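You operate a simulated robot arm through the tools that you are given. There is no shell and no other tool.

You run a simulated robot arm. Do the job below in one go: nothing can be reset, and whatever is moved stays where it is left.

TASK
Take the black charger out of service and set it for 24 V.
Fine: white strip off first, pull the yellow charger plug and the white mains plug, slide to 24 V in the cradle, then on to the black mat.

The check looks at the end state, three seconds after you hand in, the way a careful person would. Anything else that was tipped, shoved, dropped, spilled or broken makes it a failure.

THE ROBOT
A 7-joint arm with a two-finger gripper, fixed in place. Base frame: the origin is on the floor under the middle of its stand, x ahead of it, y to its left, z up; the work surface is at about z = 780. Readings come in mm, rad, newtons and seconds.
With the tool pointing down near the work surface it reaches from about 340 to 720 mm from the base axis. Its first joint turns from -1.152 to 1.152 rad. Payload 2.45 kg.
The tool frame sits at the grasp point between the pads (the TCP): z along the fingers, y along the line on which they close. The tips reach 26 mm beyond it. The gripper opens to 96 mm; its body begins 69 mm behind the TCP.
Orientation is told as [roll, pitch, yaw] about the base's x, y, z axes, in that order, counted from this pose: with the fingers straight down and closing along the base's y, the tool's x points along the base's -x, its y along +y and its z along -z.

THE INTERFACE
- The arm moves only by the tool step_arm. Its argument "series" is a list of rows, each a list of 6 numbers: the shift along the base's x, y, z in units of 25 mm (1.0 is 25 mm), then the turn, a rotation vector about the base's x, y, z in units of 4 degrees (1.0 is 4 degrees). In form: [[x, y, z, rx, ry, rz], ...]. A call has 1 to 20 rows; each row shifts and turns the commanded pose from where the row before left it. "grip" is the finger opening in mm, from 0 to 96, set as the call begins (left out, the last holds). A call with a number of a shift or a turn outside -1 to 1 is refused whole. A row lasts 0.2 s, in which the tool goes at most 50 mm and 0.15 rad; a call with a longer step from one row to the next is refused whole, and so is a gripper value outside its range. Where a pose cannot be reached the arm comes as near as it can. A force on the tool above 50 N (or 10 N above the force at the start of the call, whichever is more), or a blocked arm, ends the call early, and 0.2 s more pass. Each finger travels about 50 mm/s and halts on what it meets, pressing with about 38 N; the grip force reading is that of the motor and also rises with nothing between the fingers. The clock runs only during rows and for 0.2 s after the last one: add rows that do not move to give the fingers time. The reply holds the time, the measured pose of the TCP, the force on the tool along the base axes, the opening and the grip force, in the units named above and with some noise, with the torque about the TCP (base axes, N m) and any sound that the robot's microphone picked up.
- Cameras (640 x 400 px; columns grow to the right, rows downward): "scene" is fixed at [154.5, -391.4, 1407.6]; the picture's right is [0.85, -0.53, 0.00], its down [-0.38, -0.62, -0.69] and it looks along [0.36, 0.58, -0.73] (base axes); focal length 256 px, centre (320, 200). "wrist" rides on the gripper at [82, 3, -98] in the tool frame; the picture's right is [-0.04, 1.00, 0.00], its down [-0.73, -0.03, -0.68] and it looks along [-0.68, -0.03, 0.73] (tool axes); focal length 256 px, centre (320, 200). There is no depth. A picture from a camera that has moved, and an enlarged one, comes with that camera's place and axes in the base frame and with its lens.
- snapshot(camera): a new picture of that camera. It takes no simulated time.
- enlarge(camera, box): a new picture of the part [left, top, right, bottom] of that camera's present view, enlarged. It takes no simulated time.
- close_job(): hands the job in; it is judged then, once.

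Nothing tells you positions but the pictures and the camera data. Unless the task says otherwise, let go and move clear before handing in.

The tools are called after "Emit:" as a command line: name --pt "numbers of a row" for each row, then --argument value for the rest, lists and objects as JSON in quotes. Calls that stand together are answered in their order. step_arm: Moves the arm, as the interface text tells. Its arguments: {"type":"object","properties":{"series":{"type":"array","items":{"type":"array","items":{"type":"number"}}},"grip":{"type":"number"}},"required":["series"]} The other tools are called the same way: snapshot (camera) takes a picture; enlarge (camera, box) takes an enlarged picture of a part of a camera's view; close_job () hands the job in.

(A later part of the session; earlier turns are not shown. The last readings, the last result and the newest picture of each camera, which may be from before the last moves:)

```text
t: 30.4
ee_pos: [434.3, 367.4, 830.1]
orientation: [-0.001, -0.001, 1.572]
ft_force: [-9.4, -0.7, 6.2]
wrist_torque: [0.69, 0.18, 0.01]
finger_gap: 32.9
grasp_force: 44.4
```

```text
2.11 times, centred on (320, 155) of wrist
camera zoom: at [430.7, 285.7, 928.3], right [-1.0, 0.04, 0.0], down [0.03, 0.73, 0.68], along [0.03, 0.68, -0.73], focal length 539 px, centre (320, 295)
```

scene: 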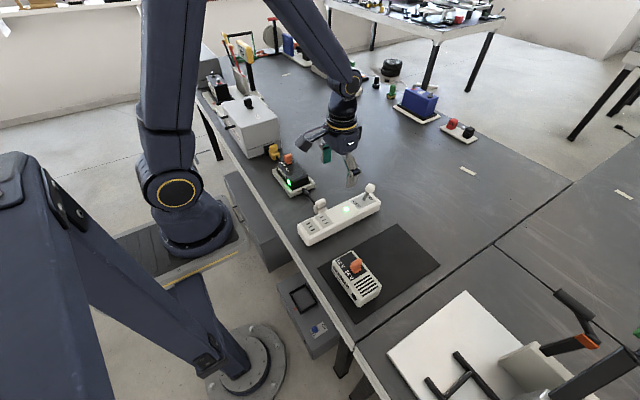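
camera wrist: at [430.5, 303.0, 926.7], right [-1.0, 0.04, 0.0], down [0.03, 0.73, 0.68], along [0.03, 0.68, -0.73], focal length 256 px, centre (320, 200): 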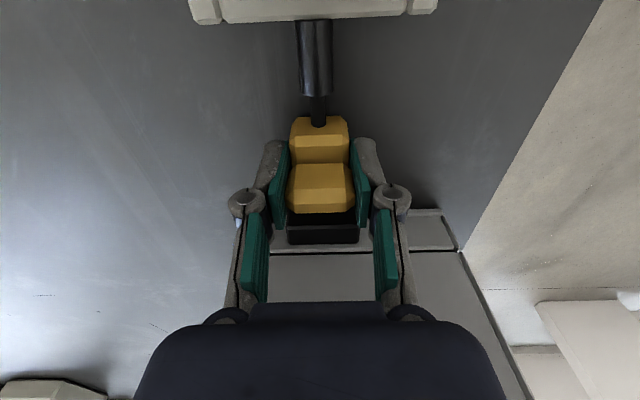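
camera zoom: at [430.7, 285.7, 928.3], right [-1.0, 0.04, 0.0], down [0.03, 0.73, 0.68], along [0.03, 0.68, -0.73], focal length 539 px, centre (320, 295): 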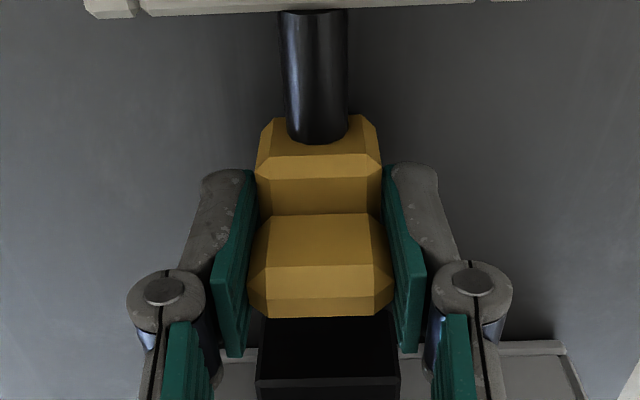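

The yellow plug's face is now about 33 mm back from the socket and right next to the charger's strain relief, and Fy stays near zero, so it is out. I'll release it and back straight up to inspect.

Emit:
step_arm --pt "0 0 0 0 0 0" --pt "0 0 0 0 0 0" --pt "0 0 0 0 0 0" --grip 60

Emit:
step_arm --pt "0 0 0.5 0 0 0" --pt "0 0 0.8 0 0 0" --pt "0 0 1 0 0 0" --pt "0 0 1 0 0 0" --pt "0 0 1 0 0 0" --pt "0 0 0 0 0 0"

Emit:
snapshot --camera "wrist"

Emit:
enlarge --camera "scene" --box '[240, 110, 340, 210]'

```text
t: 31.2
ee_pos: [435.0, 367.6, 829.2]
orientation: [-0.001, 0.001, 1.573]
ft_force: [1.0, 0.1, -0.8]
wrist_torque: [0.0, -0.02, -0.01]
finger_gap: 59.8
grasp_force: 0.1
```

```text
t: 32.6
ee_pos: [435.3, 367.3, 937.6]
orientation: [0.001, 0.0, 1.57]
ft_force: [0.4, 0.0, 0.7]
wrist_torque: [0.01, 0.0, -0.01]
finger_gap: 60.0
grasp_force: 0.1
```

```text
taken
camera wrist: at [431.2, 284.6, 1036.7], right [-1.0, 0.04, 0.0], down [0.03, 0.73, 0.68], along [0.03, 0.68, -0.73], focal length 256 px, centre (320, 200)
```

wrist: 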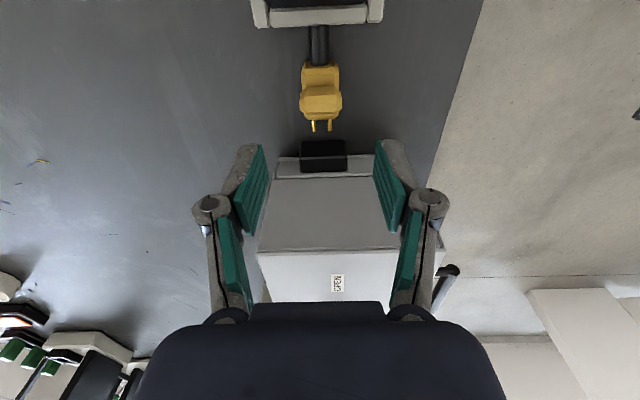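

```text
4.00 times, centred on (290, 160) of scene
camera zoom: at [154.5, -391.4, 1407.6], right [0.85, -0.53, 0.0], down [-0.38, -0.62, -0.69], along [0.36, 0.58, -0.73], focal length 1022 px, centre (440, 360)
```

zoom: 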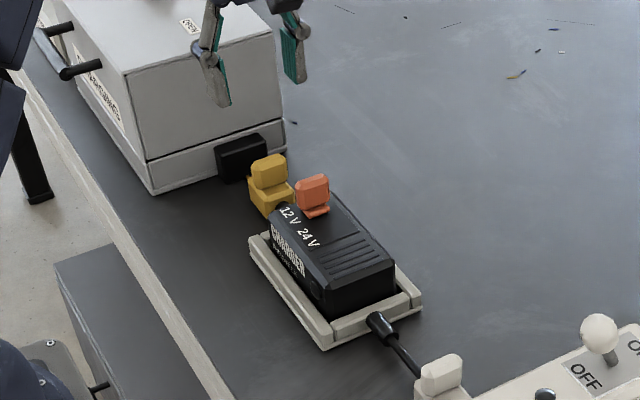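

The yellow plug is clear of its socket with its prongs free, and it rides on the charger's stub cord. Next I'll move to the white mains plug at about (436, 50).

Emit:
step_arm --pt "0 -0.5 0.8 0 0 0" --pt "0 -0.9 0.7 0 0 0" --pt "0 -0.9 0 0 0 0" --pt "0 -0.9 0 0 0 0" --pt "0 -0.9 0 0 0 0" --pt "0 -0.9 0 0 0 0" --pt "0 -0.9 0 0 0 0" --pt "0 -0.9 0 0 0 0" --pt "0 -0.9 0 0 0 0" --pt "0 -0.9 0 0 0 0" --pt "0 -0.9 0 0 0 0" --pt "0 -0.9 0 0 0 0" --pt "0 -0.9 0 0 0 0" --pt "0 -0.9 0 0 0 0" --pt "0 -0.9 0 0 0 0" --pt "0 -0.9 0 0 0 0" --pt "0 -0.9 0 0 0 0" --pt "0 -0.6 0 0 0 0" --pt "0 0 0 0 0 0"

Emit:
snapshot --camera "wrist"

Emit:
enlarge --camera "wrist" --box '[250, 70, 390, 190]'

```text
t: 36.6
ee_pos: [435.5, -20.9, 972.7]
orientation: [-0.001, -0.001, 1.57]
ft_force: [0.1, 0.3, -0.5]
wrist_torque: [0.0, 0.02, 0.01]
finger_gap: 60.1
grasp_force: 0.0
```

```text
taken
camera wrist: at [431.5, -102.7, 1072.1], right [-1.0, 0.04, 0.0], down [0.03, 0.73, 0.68], along [0.03, 0.68, -0.73], focal length 256 px, centre (320, 200)
```

wrist: 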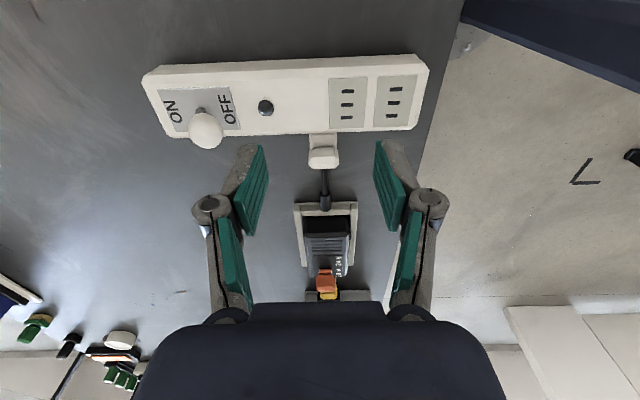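

```text
3.33 times, centred on (320, 130) of wrist
camera zoom: at [431.5, -102.7, 1072.1], right [-1.0, 0.04, 0.0], down [0.03, 0.73, 0.68], along [0.03, 0.68, -0.73], focal length 853 px, centre (320, 433)
```

zoom: 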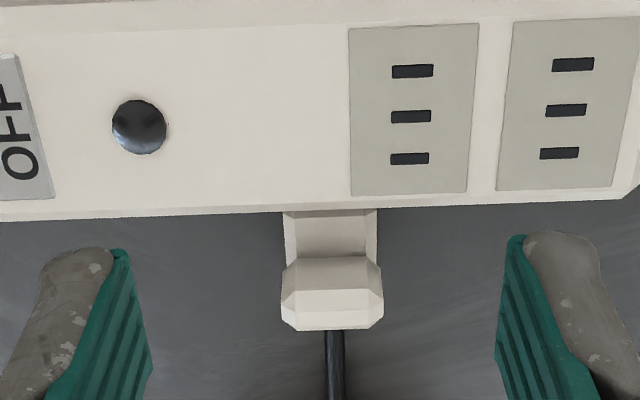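

The white tab is at about (434, 60, 837) and the strip's side face at y≈30. I'll position above it and check before straddling.

Emit:
step_arm --pt "-0.04 0.82 -0.5 0 0 0" --pt "0 0.82 -0.5 0 0 0" --pt "0 0.82 -0.5 0 0 0" --pt "0 0.82 -0.5 0 0 0" --pt "0 0 -0.5 0 0 0" --pt "0 0 -0.4 0 0 0" --pt "0 0 0 0 0 0"

Emit:
snapshot --camera "wrist"

Emit:
enlarge --camera "scene" --box '[260, 120, 380, 240]'

```text
t: 38.2
ee_pos: [434.6, 61.1, 903.0]
orientation: [-0.001, 0.0, 1.572]
ft_force: [0.0, 0.1, 0.2]
wrist_torque: [0.02, 0.02, -0.03]
finger_gap: 60.2
grasp_force: 0.0
```

```text
taken
camera wrist: at [430.0, -20.7, 1002.1], right [-1.0, 0.04, 0.0], down [0.03, 0.73, 0.68], along [0.03, 0.68, -0.73], focal length 256 px, centre (320, 200)
```

wrist: 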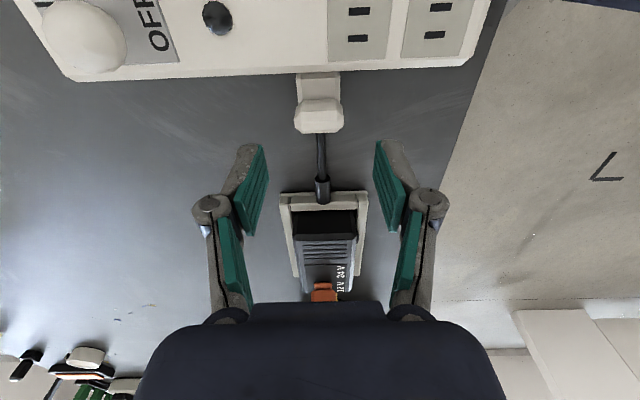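

```text
3.33 times, centred on (320, 180) of scene
camera zoom: at [154.5, -391.4, 1407.6], right [0.85, -0.53, 0.0], down [-0.38, -0.62, -0.69], along [0.36, 0.58, -0.73], focal length 852 px, centre (320, 267)
```

zoom: 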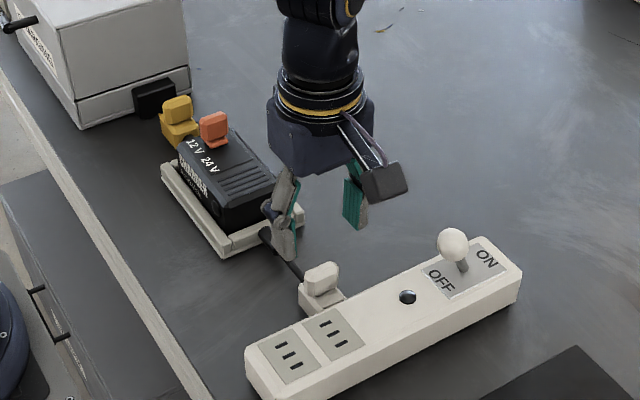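

The alignment is good. I'll descend to straddle the white tab and close.

Emit:
step_arm --pt "0 0 -0.7 0 0 0" --pt "0 0 -0.7 0 0 0" --pt "0 0 -0.7 0 0 0" --pt "0 0 -0.5 0 0 0" --pt "0 0 -0.4 0 0 0" --pt "0 0 0 0 0 0"

Emit:
snapshot --camera "wrist"

```text
t: 39.6
ee_pos: [433.0, 60.8, 826.7]
orientation: [0.0, 0.001, 1.571]
ft_force: [-1.2, 0.7, 0.1]
wrist_torque: [0.04, -0.02, 0.01]
finger_gap: 59.8
grasp_force: 0.0
```

```text
taken
camera wrist: at [429.3, -20.1, 925.6], right [-1.0, 0.04, 0.0], down [0.03, 0.73, 0.68], along [0.03, 0.68, -0.73], focal length 256 px, centre (320, 200)
```

wrist: 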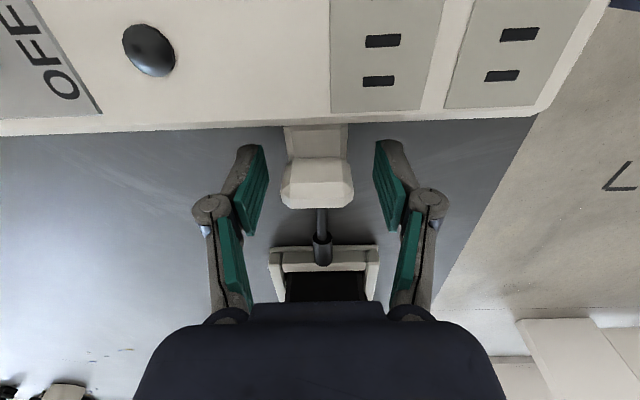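

Emit:
step_arm --pt "0.05 0 0 0 0 0" --pt "0 0 0 0 0 0" --pt "0 0 0 0 0 0" --pt "0 0 0 0 0 0" --pt "0 0 0 0 0 0" --grip 15

Emit:
step_arm --pt "0 0.2 0 0 0 0" --pt "0 0.2 0 0 0 0" --pt "0 0.2 0 0 0 0"

Emit:
snapshot --camera "wrist"

Emit:
enlarge --camera "scene" --box '[260, 120, 380, 240]'

```text
t: 40.8
ee_pos: [435.1, 60.8, 827.1]
orientation: [0.0, -0.001, 1.571]
ft_force: [1.3, 0.0, 1.7]
wrist_torque: [-0.08, 0.0, -0.02]
finger_gap: 32.3
grasp_force: 44.6
```

```text
t: 41.6
ee_pos: [435.1, 77.8, 828.1]
orientation: [-0.001, 0.0, 1.571]
ft_force: [0.0, 0.0, 13.5]
wrist_torque: [-0.65, 0.06, -0.09]
finger_gap: 32.6
grasp_force: 45.2
```

```text
taken
camera wrist: at [430.5, -4.6, 925.9], right [-1.0, 0.04, 0.0], down [0.03, 0.73, 0.68], along [0.03, 0.68, -0.73], focal length 256 px, centre (320, 200)
```

wrist: 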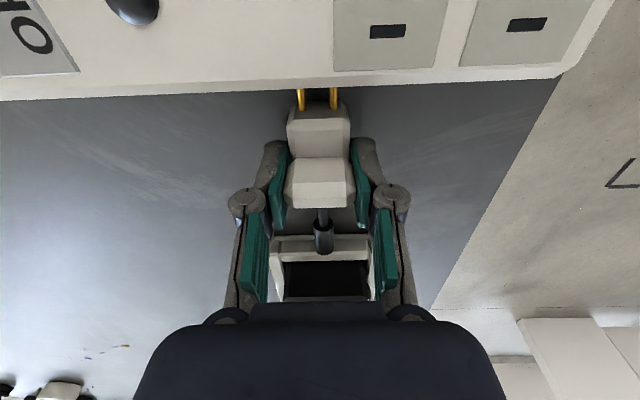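

```text
3.33 times, centred on (320, 180) of scene
camera zoom: at [154.3, -391.4, 1407.6], right [0.85, -0.53, 0.0], down [-0.38, -0.62, -0.69], along [0.36, 0.58, -0.73], focal length 852 px, centre (320, 267)
```

zoom: 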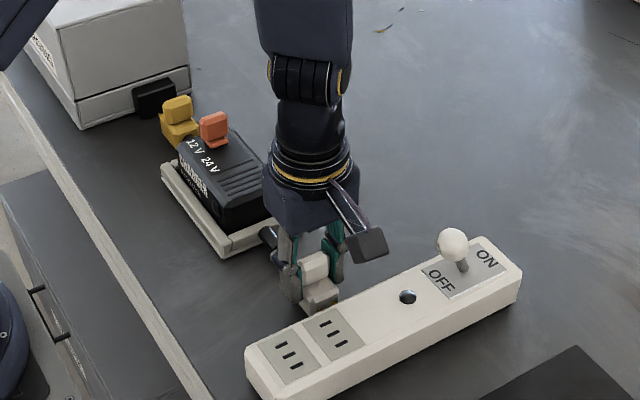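

The prongs are emerging. I'll pull another 16 mm along +y.

Emit:
step_arm --pt "0 0.2 0.02 0 0 0" --pt "0 0.2 0 0 0 0" --pt "0 0.24 0 0 0 0" --pt "0 0 0 0 0 0"

Emit:
snapshot --camera "wrist"

```text
t: 42.6
ee_pos: [436.3, 94.1, 826.8]
orientation: [-0.003, -0.002, 1.57]
ft_force: [6.3, 2.3, -0.6]
wrist_torque: [-0.57, -0.05, -0.06]
finger_gap: 32.6
grasp_force: 44.5
```

```text
taken
camera wrist: at [430.5, 11.9, 925.7], right [-1.0, 0.04, 0.0], down [0.03, 0.73, 0.68], along [0.03, 0.68, -0.73], focal length 256 px, centre (320, 200)
```

wrist: 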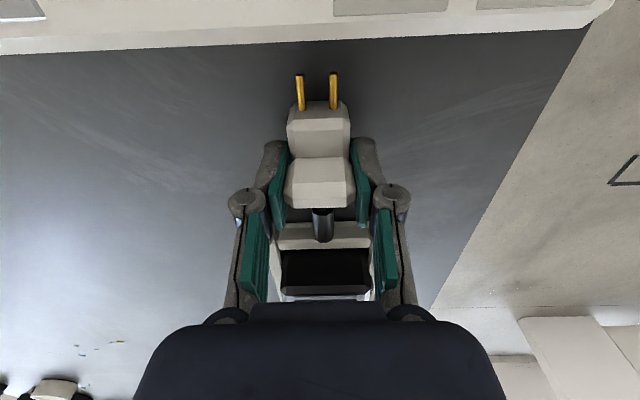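

The white plug's prongs are fully out, about 20 mm clear of the strip. I'll release it and rise.

Emit:
step_arm --pt "0 0 0 0 0 0" --pt "0 0 0 0 0 0" --pt "0 0 0 0 0 0" --grip 60

Emit:
step_arm --pt "0 0 0.5 0 0 0" --pt "0 0 0.8 0 0 0" --pt "0 0 1 0 0 0" --pt "0 0 1 0 0 0" --pt "0 0 1 0 0 0" --pt "0 0 1 0 0 0" --pt "0 0 1 0 0 0" --pt "0 0 0 0 0 0"

Emit:
snapshot --camera "wrist"

Emit:
enlarge --camera "scene" --box '[250, 120, 350, 220]'

```text
t: 43.4
ee_pos: [434.3, 93.5, 826.9]
orientation: [0.0, 0.0, 1.569]
ft_force: [0.2, 0.2, -0.5]
wrist_torque: [0.03, 0.01, -0.07]
finger_gap: 59.9
grasp_force: 0.1
```

```text
t: 45.2
ee_pos: [435.1, 93.1, 986.2]
orientation: [0.0, 0.001, 1.572]
ft_force: [0.2, -1.1, -0.3]
wrist_torque: [0.01, -0.02, 0.02]
finger_gap: 60.0
grasp_force: 0.1
```

```text
taken
camera wrist: at [431.1, 11.3, 1085.3], right [-1.0, 0.04, 0.0], down [0.03, 0.73, 0.68], along [0.03, 0.68, -0.73], focal length 256 px, centre (320, 200)
```

wrist: 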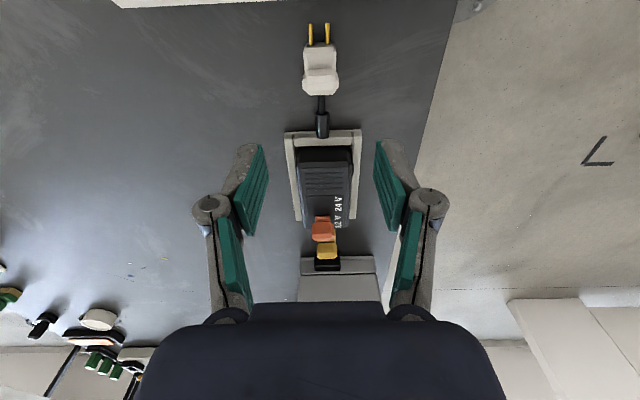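

```text
4.00 times, centred on (300, 170) of scene
camera zoom: at [154.5, -391.4, 1407.6], right [0.85, -0.53, 0.0], down [-0.38, -0.62, -0.69], along [0.36, 0.58, -0.73], focal length 1022 px, centre (400, 320)
```

zoom: 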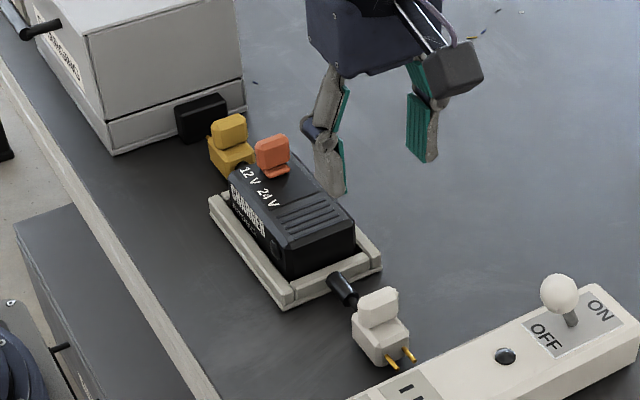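

Both plugs are out, with no lamp lit. Now for the voltage slider: I'll move to a viewing position in front of the charger.

Emit:
step_arm --pt "0.05 0.8 0 0 0 0" --pt "0.05 0.8 0 0 0 0" --pt "0 0.8 0 0 0 0" --pt "0 0.8 0 0 0 0" --pt "0 0.8 0 0 0 0" --pt "0 0.8 0 0 0 0" --pt "0 0 0 0 0 0" --grip 60

Emit:
snapshot --camera "wrist"

Emit:
enlarge --camera "wrist" --box '[260, 20, 380, 160]'

Emit:
enlarge --camera "scene" --box '[265, 145, 325, 200]'

```text
t: 46.8
ee_pos: [438.6, 215.0, 985.9]
orientation: [0.0, 0.001, 1.571]
ft_force: [-0.1, -0.3, 0.7]
wrist_torque: [-0.03, 0.0, 0.03]
finger_gap: 60.1
grasp_force: 0.1
```

```text
taken
camera wrist: at [434.9, 132.4, 1083.9], right [-1.0, 0.04, 0.0], down [0.03, 0.73, 0.68], along [0.03, 0.68, -0.73], focal length 256 px, centre (320, 200)
```

wrist: 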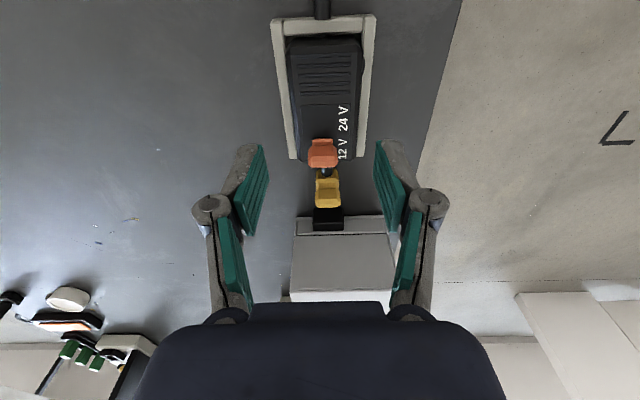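

```text
2.86 times, centred on (320, 90) of wrist
camera zoom: at [434.9, 132.4, 1083.9], right [-1.0, 0.04, 0.0], down [0.03, 0.73, 0.68], along [0.03, 0.68, -0.73], focal length 731 px, centre (320, 514)
```

zoom: 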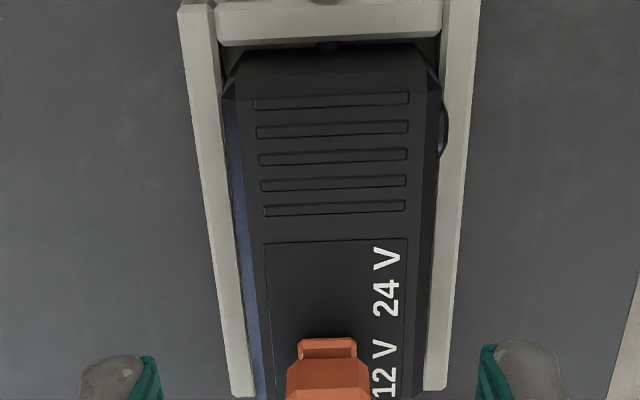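

```text
7.27 times, centred on (295, 172) of scene
camera zoom: at [154.5, -391.4, 1407.6], right [0.85, -0.53, 0.0], down [-0.38, -0.62, -0.69], along [0.36, 0.58, -0.73], focal length 1858 px, centre (502, 400)
```

zoom: 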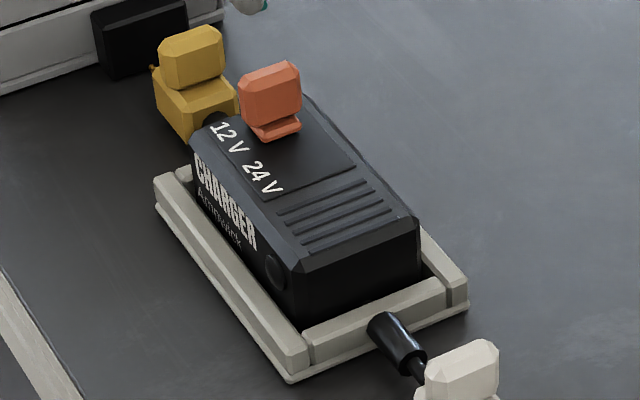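

The slider tab is at about (438, 282) with its top at z≈870, and the 24 V label is about 35 mm toward −y. I'll close the fingers, drop in just behind the tab on its +y side, and push it gently along −y.

Emit:
step_arm --pt "0 0.85 -0.2 0 0 0" --pt "0 0.85 -0.2 0 0 0" --pt "0 0.85 -0.2 0 0 0" --pt "0 0.85 -0.2 0 0 0" --pt "0 0.75 -0.2 0 0 0" --pt "0 0 -0.5 0 0 0" --pt "0 0 -0.5 0 0 0" --pt "0 0 0 0 0 0" --grip 0

Emit:
snapshot --camera "wrist"

Emit:
enlarge --camera "scene" --box '[240, 90, 340, 200]'

```text
t: 48.6
ee_pos: [438.4, 315.4, 933.7]
orientation: [-0.001, 0.0, 1.571]
ft_force: [-0.6, -0.1, -0.5]
wrist_torque: [0.02, 0.02, -0.02]
finger_gap: 0.0
grasp_force: 28.5
```

```text
taken
camera wrist: at [433.5, 234.9, 1033.4], right [-1.0, 0.04, 0.0], down [0.03, 0.73, 0.68], along [0.03, 0.68, -0.73], focal length 256 px, centre (320, 200)
```

wrist: 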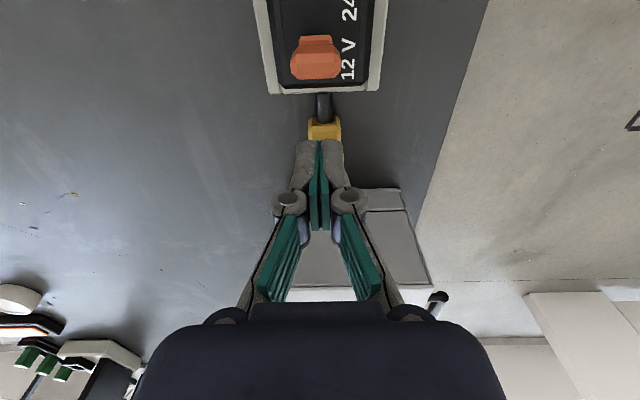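

```text
3.64 times, centred on (290, 145) of scene
camera zoom: at [154.5, -391.4, 1407.6], right [0.85, -0.53, 0.0], down [-0.38, -0.62, -0.69], along [0.36, 0.58, -0.73], focal length 929 px, centre (429, 400)
```

zoom: 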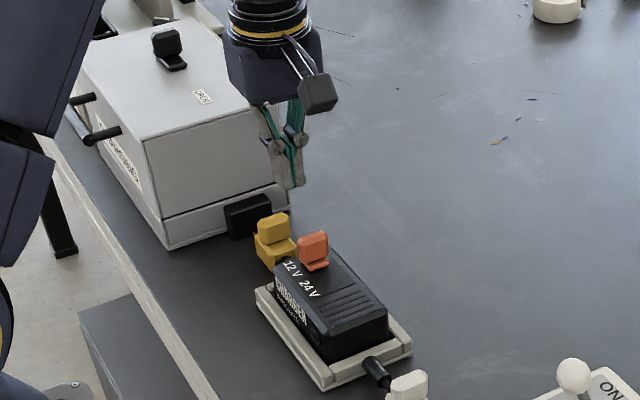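

Emit:
step_arm --pt "0 0 -0.7 0 0 0" --pt "0 0 -0.7 0 0 0" --pt "0 0 -0.64 0 0 0" --pt "0 0 0 0 0 0"

Emit:
enlarge --camera "scene" --box '[255, 110, 325, 190]'

Emit:
snapshot --camera "wrist"

```text
t: 49.6
ee_pos: [437.5, 315.0, 883.7]
orientation: [0.0, 0.001, 1.571]
ft_force: [0.8, 0.5, 0.4]
wrist_torque: [0.0, 0.05, -0.03]
finger_gap: 0.0
grasp_force: 28.7
```

```text
5.00 times, centred on (290, 150) of scene
camera zoom: at [154.5, -391.4, 1407.6], right [0.85, -0.53, 0.0], down [-0.38, -0.62, -0.69], along [0.36, 0.58, -0.73], focal length 1278 px, centre (470, 450)
```

zoom: 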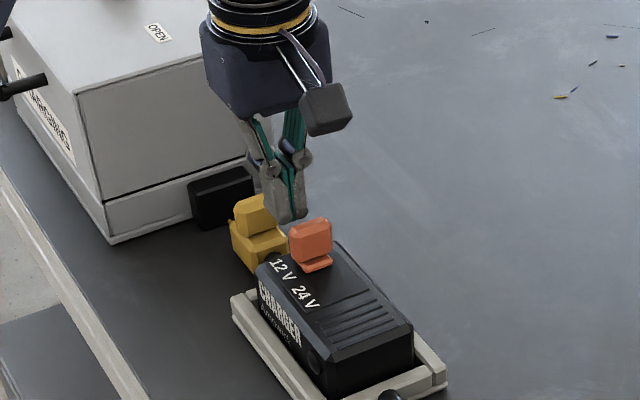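

```text
taken
camera wrist: at [433.6, 233.9, 982.0], right [-1.0, 0.04, 0.0], down [0.03, 0.73, 0.68], along [0.03, 0.68, -0.73], focal length 256 px, centre (320, 200)
```

wrist: 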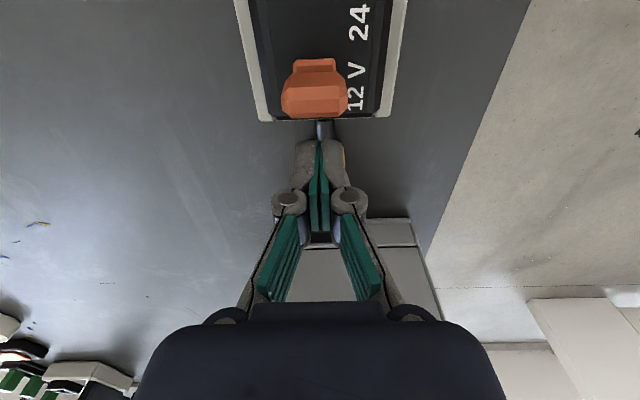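

Emit:
step_arm --pt "0.06 -0.4 0 0 0 0" --pt "0 -0.2 0 0 0 0" --pt "0 -0.2 0 0 0 0" --pt "0 -0.2 0 0 0 0"

Emit:
snapshot --camera "wrist"

Emit:
enlarge --camera "scene" --box '[255, 120, 325, 200]'

```text
t: 50.6
ee_pos: [439.8, 291.3, 884.6]
orientation: [-0.001, -0.001, 1.57]
ft_force: [-0.5, 1.8, -0.2]
wrist_torque: [0.08, 0.02, -0.01]
finger_gap: 5.8
grasp_force: 28.7
```

```text
taken
camera wrist: at [435.2, 210.1, 983.0], right [-1.0, 0.04, 0.0], down [0.03, 0.73, 0.68], along [0.03, 0.68, -0.73], focal length 256 px, centre (320, 200)
```

wrist: 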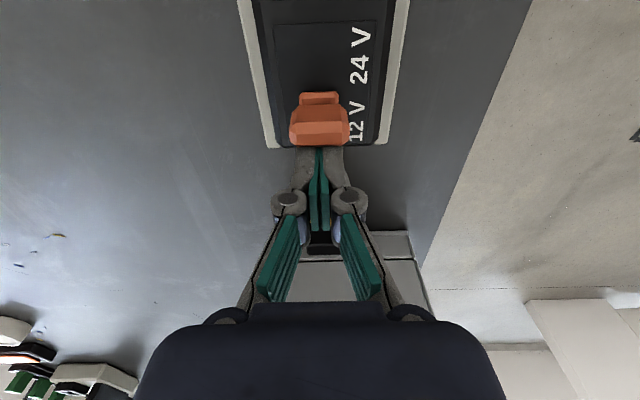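

```text
5.00 times, centred on (290, 160) of scene
camera zoom: at [154.5, -391.3, 1407.6], right [0.85, -0.53, 0.0], down [-0.38, -0.62, -0.69], along [0.36, 0.58, -0.73], focal length 1278 px, centre (470, 400)
```

zoom: 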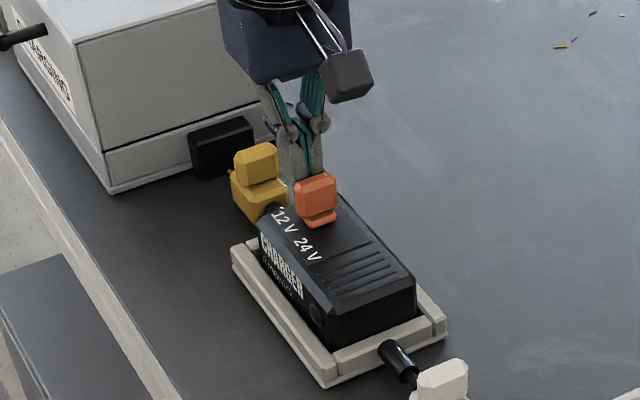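

Emit:
step_arm --pt "0 -0.2 0 0 0 0" --pt "0 -0.2 0 0 0 0" --pt "0 -0.2 0 0 0 0" --pt "0 0 0 0 0 0"

Emit:
snapshot --camera "wrist"

Emit:
enlarge --camera "scene" --box '[255, 120, 325, 200]'

```text
t: 51.6
ee_pos: [438.2, 276.1, 883.2]
orientation: [0.0, 0.001, 1.571]
ft_force: [0.2, 0.1, -0.3]
wrist_torque: [0.01, 0.02, -0.02]
finger_gap: 0.0
grasp_force: 28.4
```

```text
taken
camera wrist: at [434.9, 194.8, 982.0], right [-1.0, 0.04, 0.0], down [0.03, 0.73, 0.68], along [0.03, 0.68, -0.73], focal length 256 px, centre (320, 200)
```

wrist: 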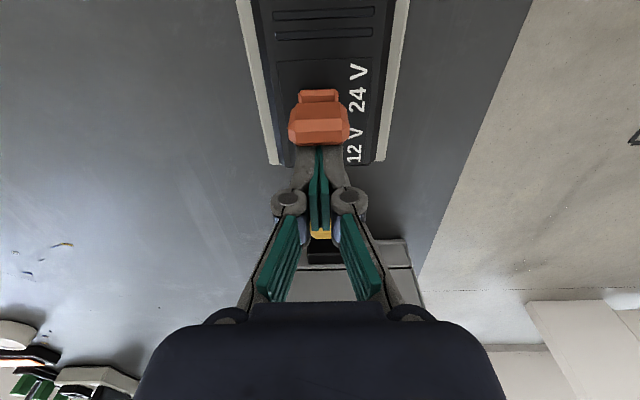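

```text
5.00 times, centred on (290, 160) of scene
camera zoom: at [154.5, -391.4, 1407.6], right [0.85, -0.53, 0.0], down [-0.38, -0.62, -0.69], along [0.36, 0.58, -0.73], focal length 1278 px, centre (470, 400)
```

zoom: 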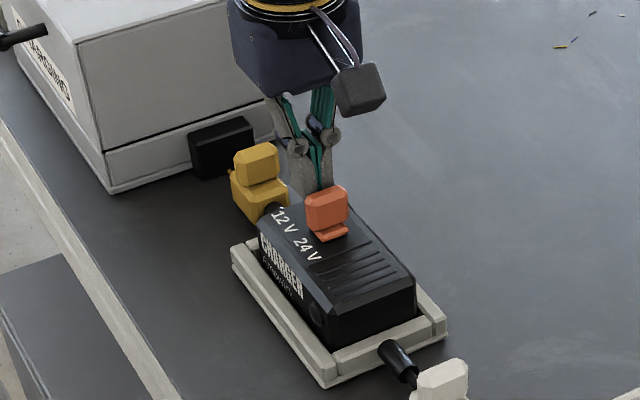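

Emit:
step_arm --pt "0 -0.12 0 0 0 0" --pt "0 -0.12 0 0 0 0" --pt "0 0 0 0 0 0"

Emit:
snapshot --camera "wrist"

Emit:
enlarge --camera "scene" --box '[255, 120, 325, 200]'

```text
t: 52.4
ee_pos: [440.4, 269.7, 884.7]
orientation: [0.001, -0.001, 1.571]
ft_force: [0.1, -0.1, 0.1]
wrist_torque: [0.02, 0.0, -0.01]
finger_gap: 0.0
grasp_force: 29.2
```

```text
taken
camera wrist: at [435.8, 188.4, 982.4], right [-1.0, 0.04, 0.0], down [0.03, 0.73, 0.68], along [0.03, 0.68, -0.73], focal length 256 px, centre (320, 200)
```

wrist: 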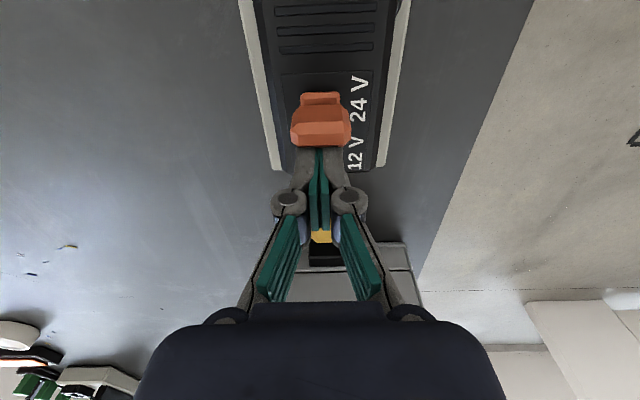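

```text
5.00 times, centred on (290, 160) of scene
camera zoom: at [154.5, -391.4, 1407.6], right [0.85, -0.53, 0.0], down [-0.38, -0.62, -0.69], along [0.36, 0.58, -0.73], focal length 1278 px, centre (470, 400)
```

zoom: 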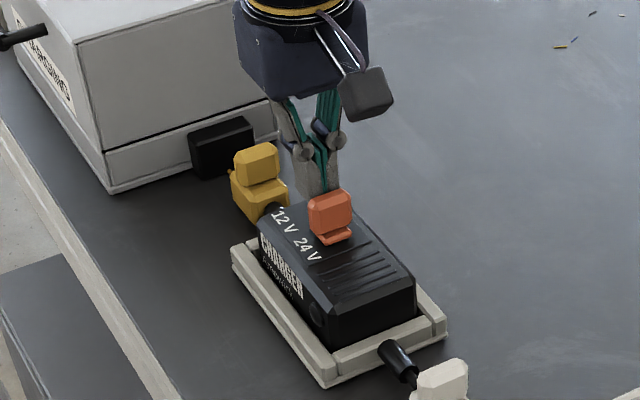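

Emit:
step_arm --pt "0 -0.12 0 0 0 0" --pt "0 -0.08 0 0 0 0" --pt "0 0 0 0 0 0"

Emit:
enlarge --camera "wrist" --box '[260, 0, 380, 180]'

Emit:
enlarge --camera "scene" --box '[265, 135, 325, 195]'

```text
t: 53.2
ee_pos: [440.9, 267.6, 884.9]
orientation: [-0.002, -0.005, 1.571]
ft_force: [-0.4, 12.3, 5.4]
wrist_torque: [0.28, -0.03, 0.01]
finger_gap: 6.1
grasp_force: 28.6
```

```text
2.22 times, centred on (320, 90) of wrist
camera zoom: at [435.7, 184.7, 983.0], right [-1.0, 0.04, 0.0], down [0.03, 0.73, 0.68], along [0.03, 0.68, -0.73], focal length 569 px, centre (320, 444)
```

zoom: 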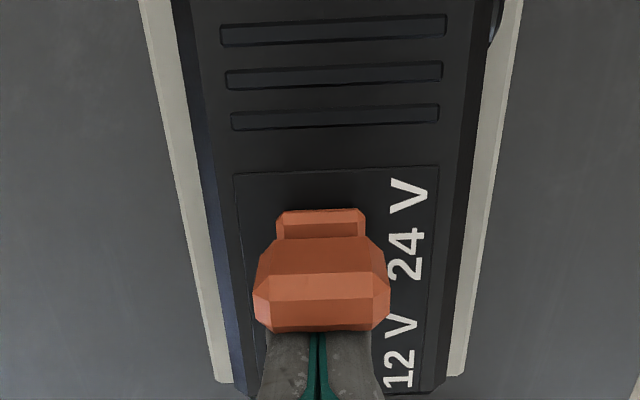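

```text
6.67 times, centred on (295, 165) of scene
camera zoom: at [154.4, -391.1, 1407.7], right [0.85, -0.53, 0.0], down [-0.38, -0.62, -0.69], along [0.36, 0.58, -0.73], focal length 1703 px, centre (487, 433)
```

zoom: 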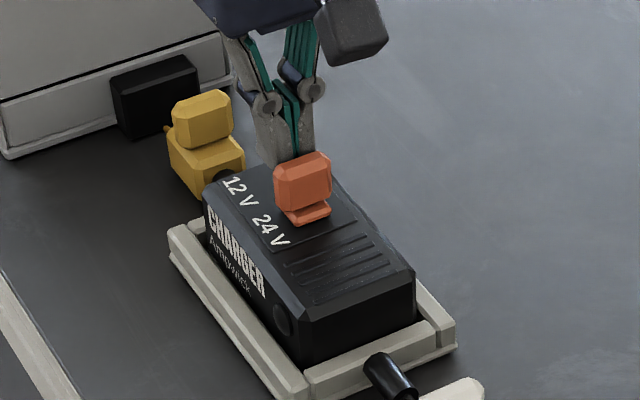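

The slider snapped past its midpoint by itself, and the fingers only just caught up to it at its end stop (Fy 12 N). I'll back off and inspect the position.

Emit:
step_arm --pt "0 0.5 0 0 0 0" --pt "0 0.5 0 0 0 0" --pt "0 0 0.8 0 0 0" --pt "0 0 0.8 0 0 0" --pt "0 0 0.8 0 0 0" --pt "0 0 0.8 0 0 0" --pt "0 -0.8 0.5 0 0 0" --pt "0 -0.8 0 0 0 0" --pt "0 -0.8 0 0 0 0" --pt "0 -0.8 0 0 0 0" --pt "0 -0.8 0 0 0 0" --pt "0 0 0 0 0 0"

Emit:
snapshot --camera "wrist"

Emit:
enlarge --camera "wrist" --box '[250, 30, 390, 170]'

Emit:
enlarge --camera "scene" --box '[255, 125, 345, 215]'

```text
t: 55.8
ee_pos: [439.8, 189.8, 977.1]
orientation: [0.0, 0.001, 1.57]
ft_force: [-0.7, -0.1, -0.3]
wrist_torque: [0.01, 0.02, 0.0]
finger_gap: 0.0
grasp_force: 28.8
```

```text
taken
camera wrist: at [435.3, 108.1, 1074.9], right [-1.0, 0.04, 0.0], down [0.03, 0.73, 0.68], along [0.03, 0.68, -0.73], focal length 256 px, centre (320, 200)
```

wrist: 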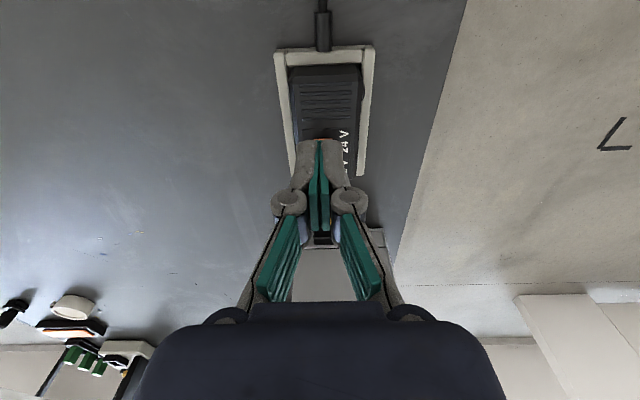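

```text
2.86 times, centred on (320, 100) of wrist
camera zoom: at [435.3, 108.1, 1074.9], right [-1.0, 0.04, 0.0], down [0.03, 0.73, 0.68], along [0.03, 0.68, -0.73], focal length 731 px, centre (320, 486)
```

zoom: 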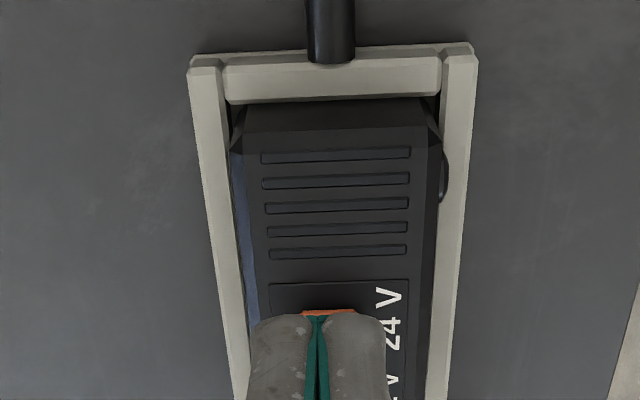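

```text
4.44 times, centred on (300, 170) of scene
camera zoom: at [154.5, -391.4, 1407.6], right [0.85, -0.53, 0.0], down [-0.38, -0.62, -0.69], along [0.36, 0.58, -0.73], focal length 1136 px, centre (409, 333)
```

zoom: 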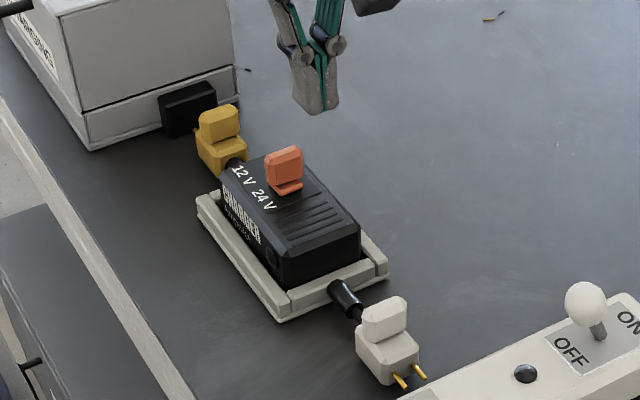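

Emit:
step_arm --pt "0 0 0 0 0 0" --pt "0 0 0 0 0 0" --pt "0 0 0 0 0 0" --pt "0 0 0 0 0 0" --pt "0 0 0 0 0 0" --grip 90

Emit:
enlarge --camera "wrist" --box '[260, 40, 380, 220]'

Emit:
enlarge --camera "scene" --box '[270, 145, 315, 190]'

Emit:
enlarge --camera "scene" --box '[325, 235, 385, 305]'

```text
t: 57.0
ee_pos: [439.2, 188.5, 975.9]
orientation: [0.0, -0.001, 1.571]
ft_force: [0.4, -0.7, -0.5]
wrist_torque: [-0.01, -0.01, -0.01]
finger_gap: 90.2
grasp_force: 0.1
```

```text
2.22 times, centred on (320, 130) of wrist
camera zoom: at [435.3, 108.4, 1074.9], right [-1.0, 0.04, 0.0], down [0.03, 0.73, 0.68], along [0.03, 0.68, -0.73], focal length 569 px, centre (320, 356)
```

zoom: 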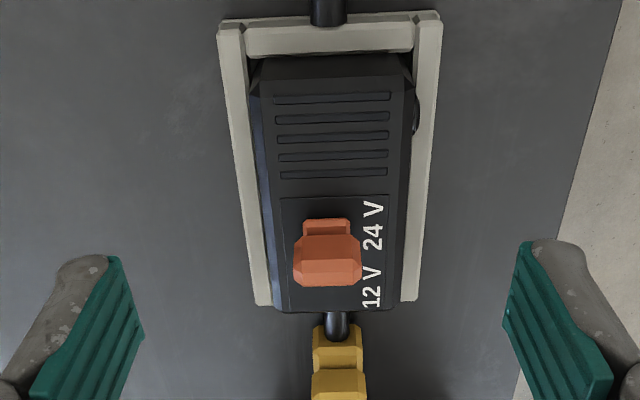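

```text
8.89 times, centred on (292, 168) of scene
camera zoom: at [154.5, -391.4, 1407.6], right [0.85, -0.53, 0.0], down [-0.38, -0.62, -0.69], along [0.36, 0.58, -0.73], focal length 2271 px, centre (564, 489)
```

zoom: 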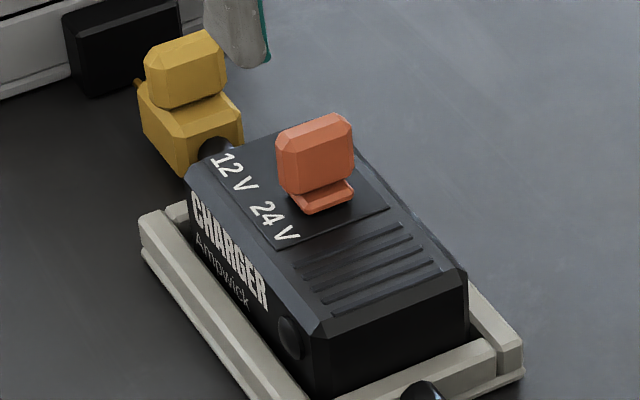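

```text
5.71 times, centred on (355, 270) of scene
camera zoom: at [154.5, -391.4, 1407.6], right [0.85, -0.53, 0.0], down [-0.38, -0.62, -0.69], along [0.36, 0.58, -0.73], focal length 1460 px, centre (120, -200)
```

zoom: 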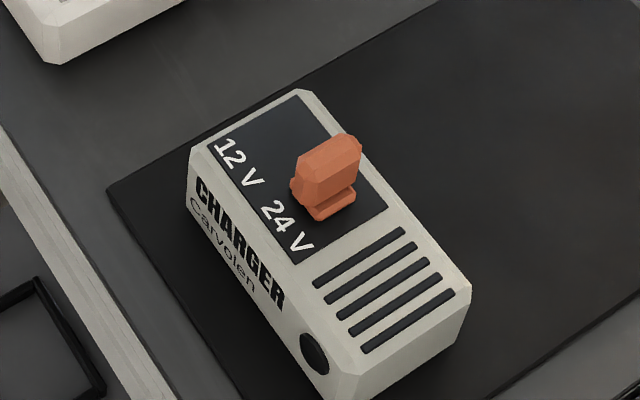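

The slider now sits at the 24 V end, matching the spare charger's alignment. Next I'll line up over the charger centre at about (434, 241) with the gripper wide open to grasp its sides just above the cradle walls.

Emit:
step_arm --pt "-0.05 0.53 0 0 0 0" --pt "-0.05 0.53 0 0 0 0" --pt "-0.05 0.53 0 0 0 0" --pt "-0.05 0.52 0 0 0 0" --pt "0 0 -0.8 0 0 0" --pt "0 0 -0.8 0 0 0" --pt "0 0 -0.8 0 0 0" --pt "0 0 -0.6 0 0 0" --pt "0 0 0 0 0 0"

Emit:
snapshot --camera "wrist"

Emit:
enlarge --camera "scene" --box '[250, 110, 350, 220]'

```text
t: 59.0
ee_pos: [434.0, 240.8, 900.6]
orientation: [0.0, 0.0, 1.57]
ft_force: [-0.9, 0.6, -0.9]
wrist_torque: [0.04, -0.02, -0.01]
finger_gap: 89.9
grasp_force: 0.1
```

```text
taken
camera wrist: at [429.7, 159.4, 999.7], right [-1.0, 0.04, 0.0], down [0.03, 0.73, 0.68], along [0.03, 0.68, -0.73], focal length 256 px, centre (320, 200)
```

wrist: 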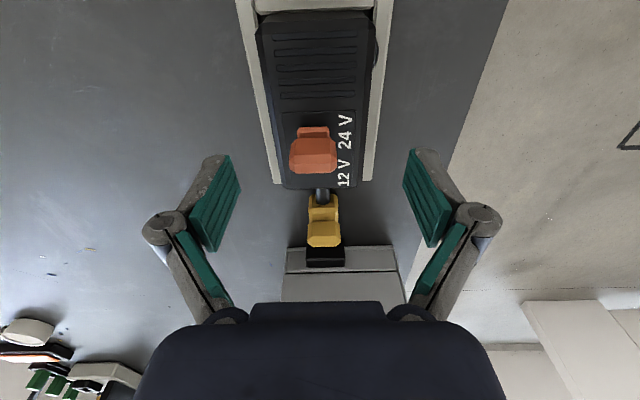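

```text
3.64 times, centred on (300, 165) of scene
camera zoom: at [154.5, -391.4, 1407.6], right [0.85, -0.53, 0.0], down [-0.38, -0.62, -0.69], along [0.36, 0.58, -0.73], focal length 929 px, centre (393, 327)
```

zoom: 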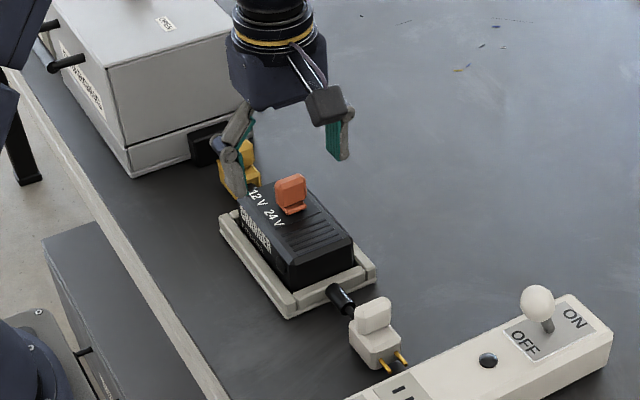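

Emit:
step_arm --pt "0 0 -0.7 0 0 0" --pt "0 0 -0.7 0 0 0" --pt "0 0 -0.6 0 0 0" --pt "0 0 0 0 0 0"

Emit:
snapshot --camera "wrist"

Emit:
enlarge --camera "scene" --box '[260, 120, 340, 210]'

```text
t: 60.0
ee_pos: [433.7, 242.7, 852.0]
orientation: [-0.001, 0.0, 1.571]
ft_force: [0.9, -0.4, -0.4]
wrist_torque: [-0.01, 0.0, -0.01]
finger_gap: 90.2
grasp_force: 0.2
```

```text
taken
camera wrist: at [430.0, 160.3, 949.6], right [-1.0, 0.04, 0.0], down [0.03, 0.73, 0.68], along [0.03, 0.68, -0.73], focal length 256 px, centre (320, 200)
```

wrist: 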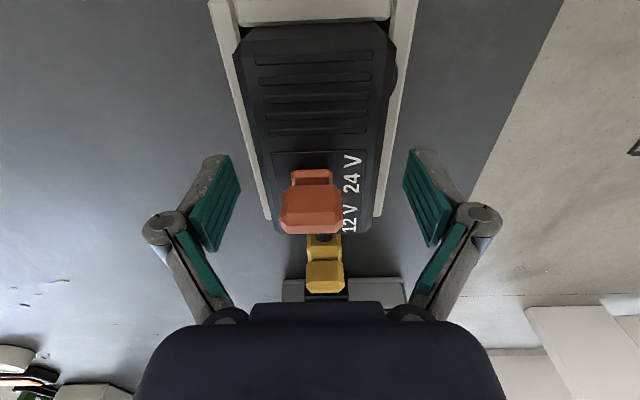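

```text
4.44 times, centred on (300, 165) of scene
camera zoom: at [154.5, -391.4, 1407.6], right [0.85, -0.53, 0.0], down [-0.38, -0.62, -0.69], along [0.36, 0.58, -0.73], focal length 1136 px, centre (409, 356)
```

zoom: 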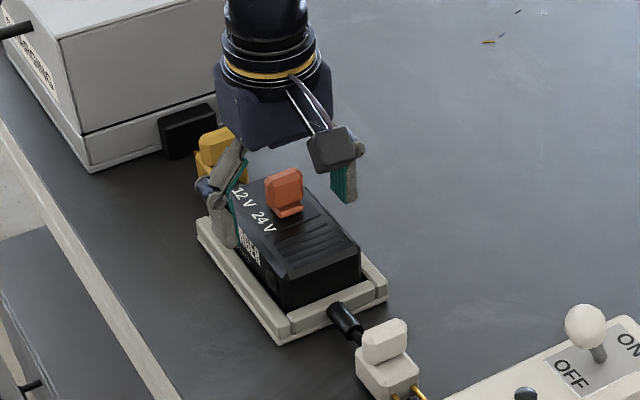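

Emit:
step_arm --pt "0.02 0 -0.25 0 0 0" --pt "0 0 -0.23 0 0 0" --pt "0 0 0 0 0 0"

Emit:
enlarge --camera "scene" --box '[270, 135, 330, 195]'

Emit:
snapshot --camera "wrist"

```text
t: 60.8
ee_pos: [434.7, 242.8, 838.9]
orientation: [0.001, 0.001, 1.572]
ft_force: [-0.3, -0.4, 0.4]
wrist_torque: [-0.03, 0.02, -0.01]
finger_gap: 89.9
grasp_force: 0.1
```

```text
6.67 times, centred on (300, 165) of scene
camera zoom: at [154.5, -391.4, 1407.6], right [0.85, -0.53, 0.0], down [-0.38, -0.62, -0.69], along [0.36, 0.58, -0.73], focal length 1703 px, centre (453, 433)
```

zoom: 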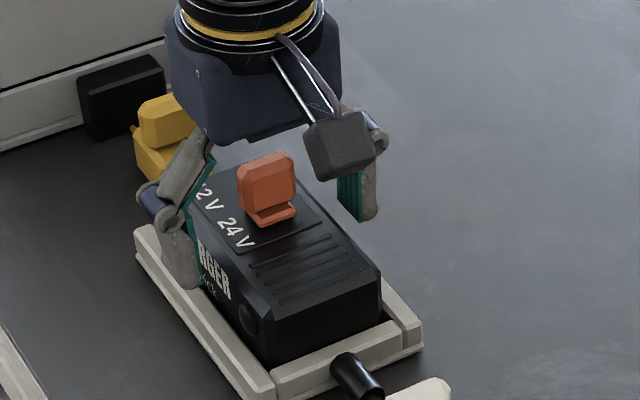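

```text
taken
camera wrist: at [430.7, 160.7, 937.8], right [-1.0, 0.04, 0.0], down [0.03, 0.73, 0.68], along [0.03, 0.68, -0.73], focal length 256 px, centre (320, 200)
```

wrist: 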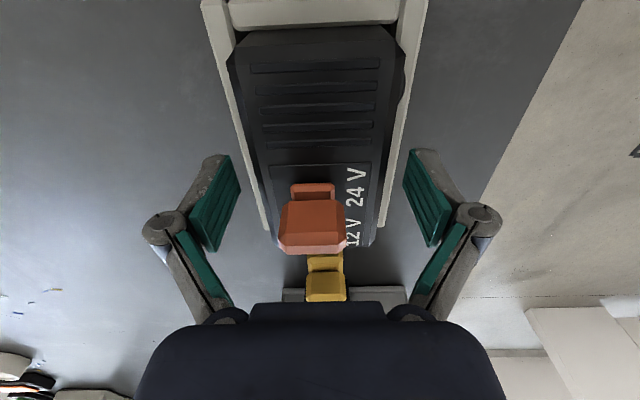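

Emit:
step_arm --pt "0 0 0 0 0 0" --pt "0 0 0 0 0 0" --pt "0 0 0 0 0 0" --pt "0 0 0 0 0 0" --pt "0 0 0 0 0 0" --grip 30

Emit:
snapshot --camera "wrist"

Emit:
enlarge --camera "scene" --box '[270, 135, 330, 195]'

```text
t: 62.0
ee_pos: [434.8, 241.6, 839.1]
orientation: [0.002, 0.001, 1.57]
ft_force: [-1.9, 0.2, 3.1]
wrist_torque: [-0.19, 0.19, -0.06]
finger_gap: 67.5
grasp_force: 37.8
```

```text
taken
camera wrist: at [430.6, 160.7, 938.0], right [-1.0, 0.04, 0.0], down [0.03, 0.73, 0.68], along [0.03, 0.68, -0.73], focal length 256 px, centre (320, 200)
```

wrist: 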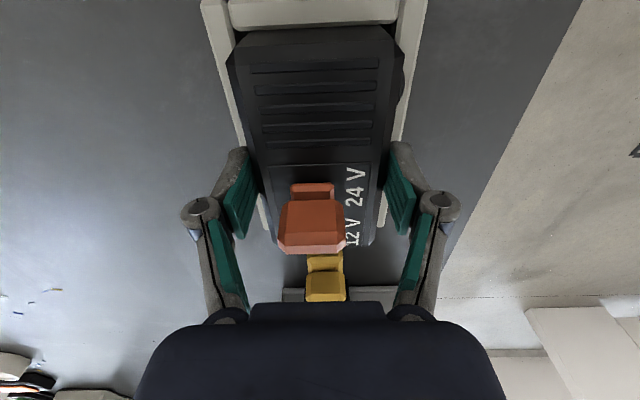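

```text
6.67 times, centred on (300, 165) of scene
camera zoom: at [154.4, -391.4, 1407.6], right [0.85, -0.53, 0.0], down [-0.38, -0.62, -0.69], along [0.36, 0.58, -0.73], focal length 1703 px, centre (453, 433)
```

zoom: 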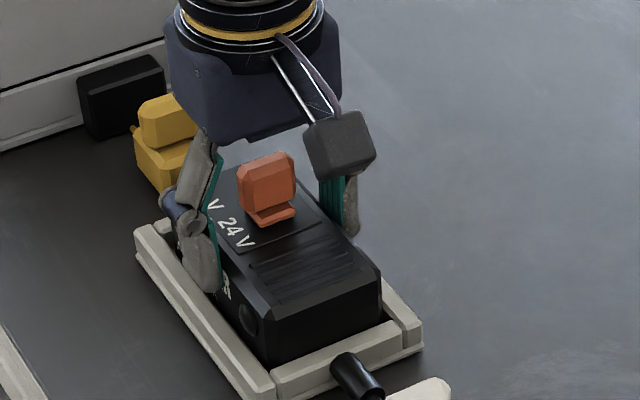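

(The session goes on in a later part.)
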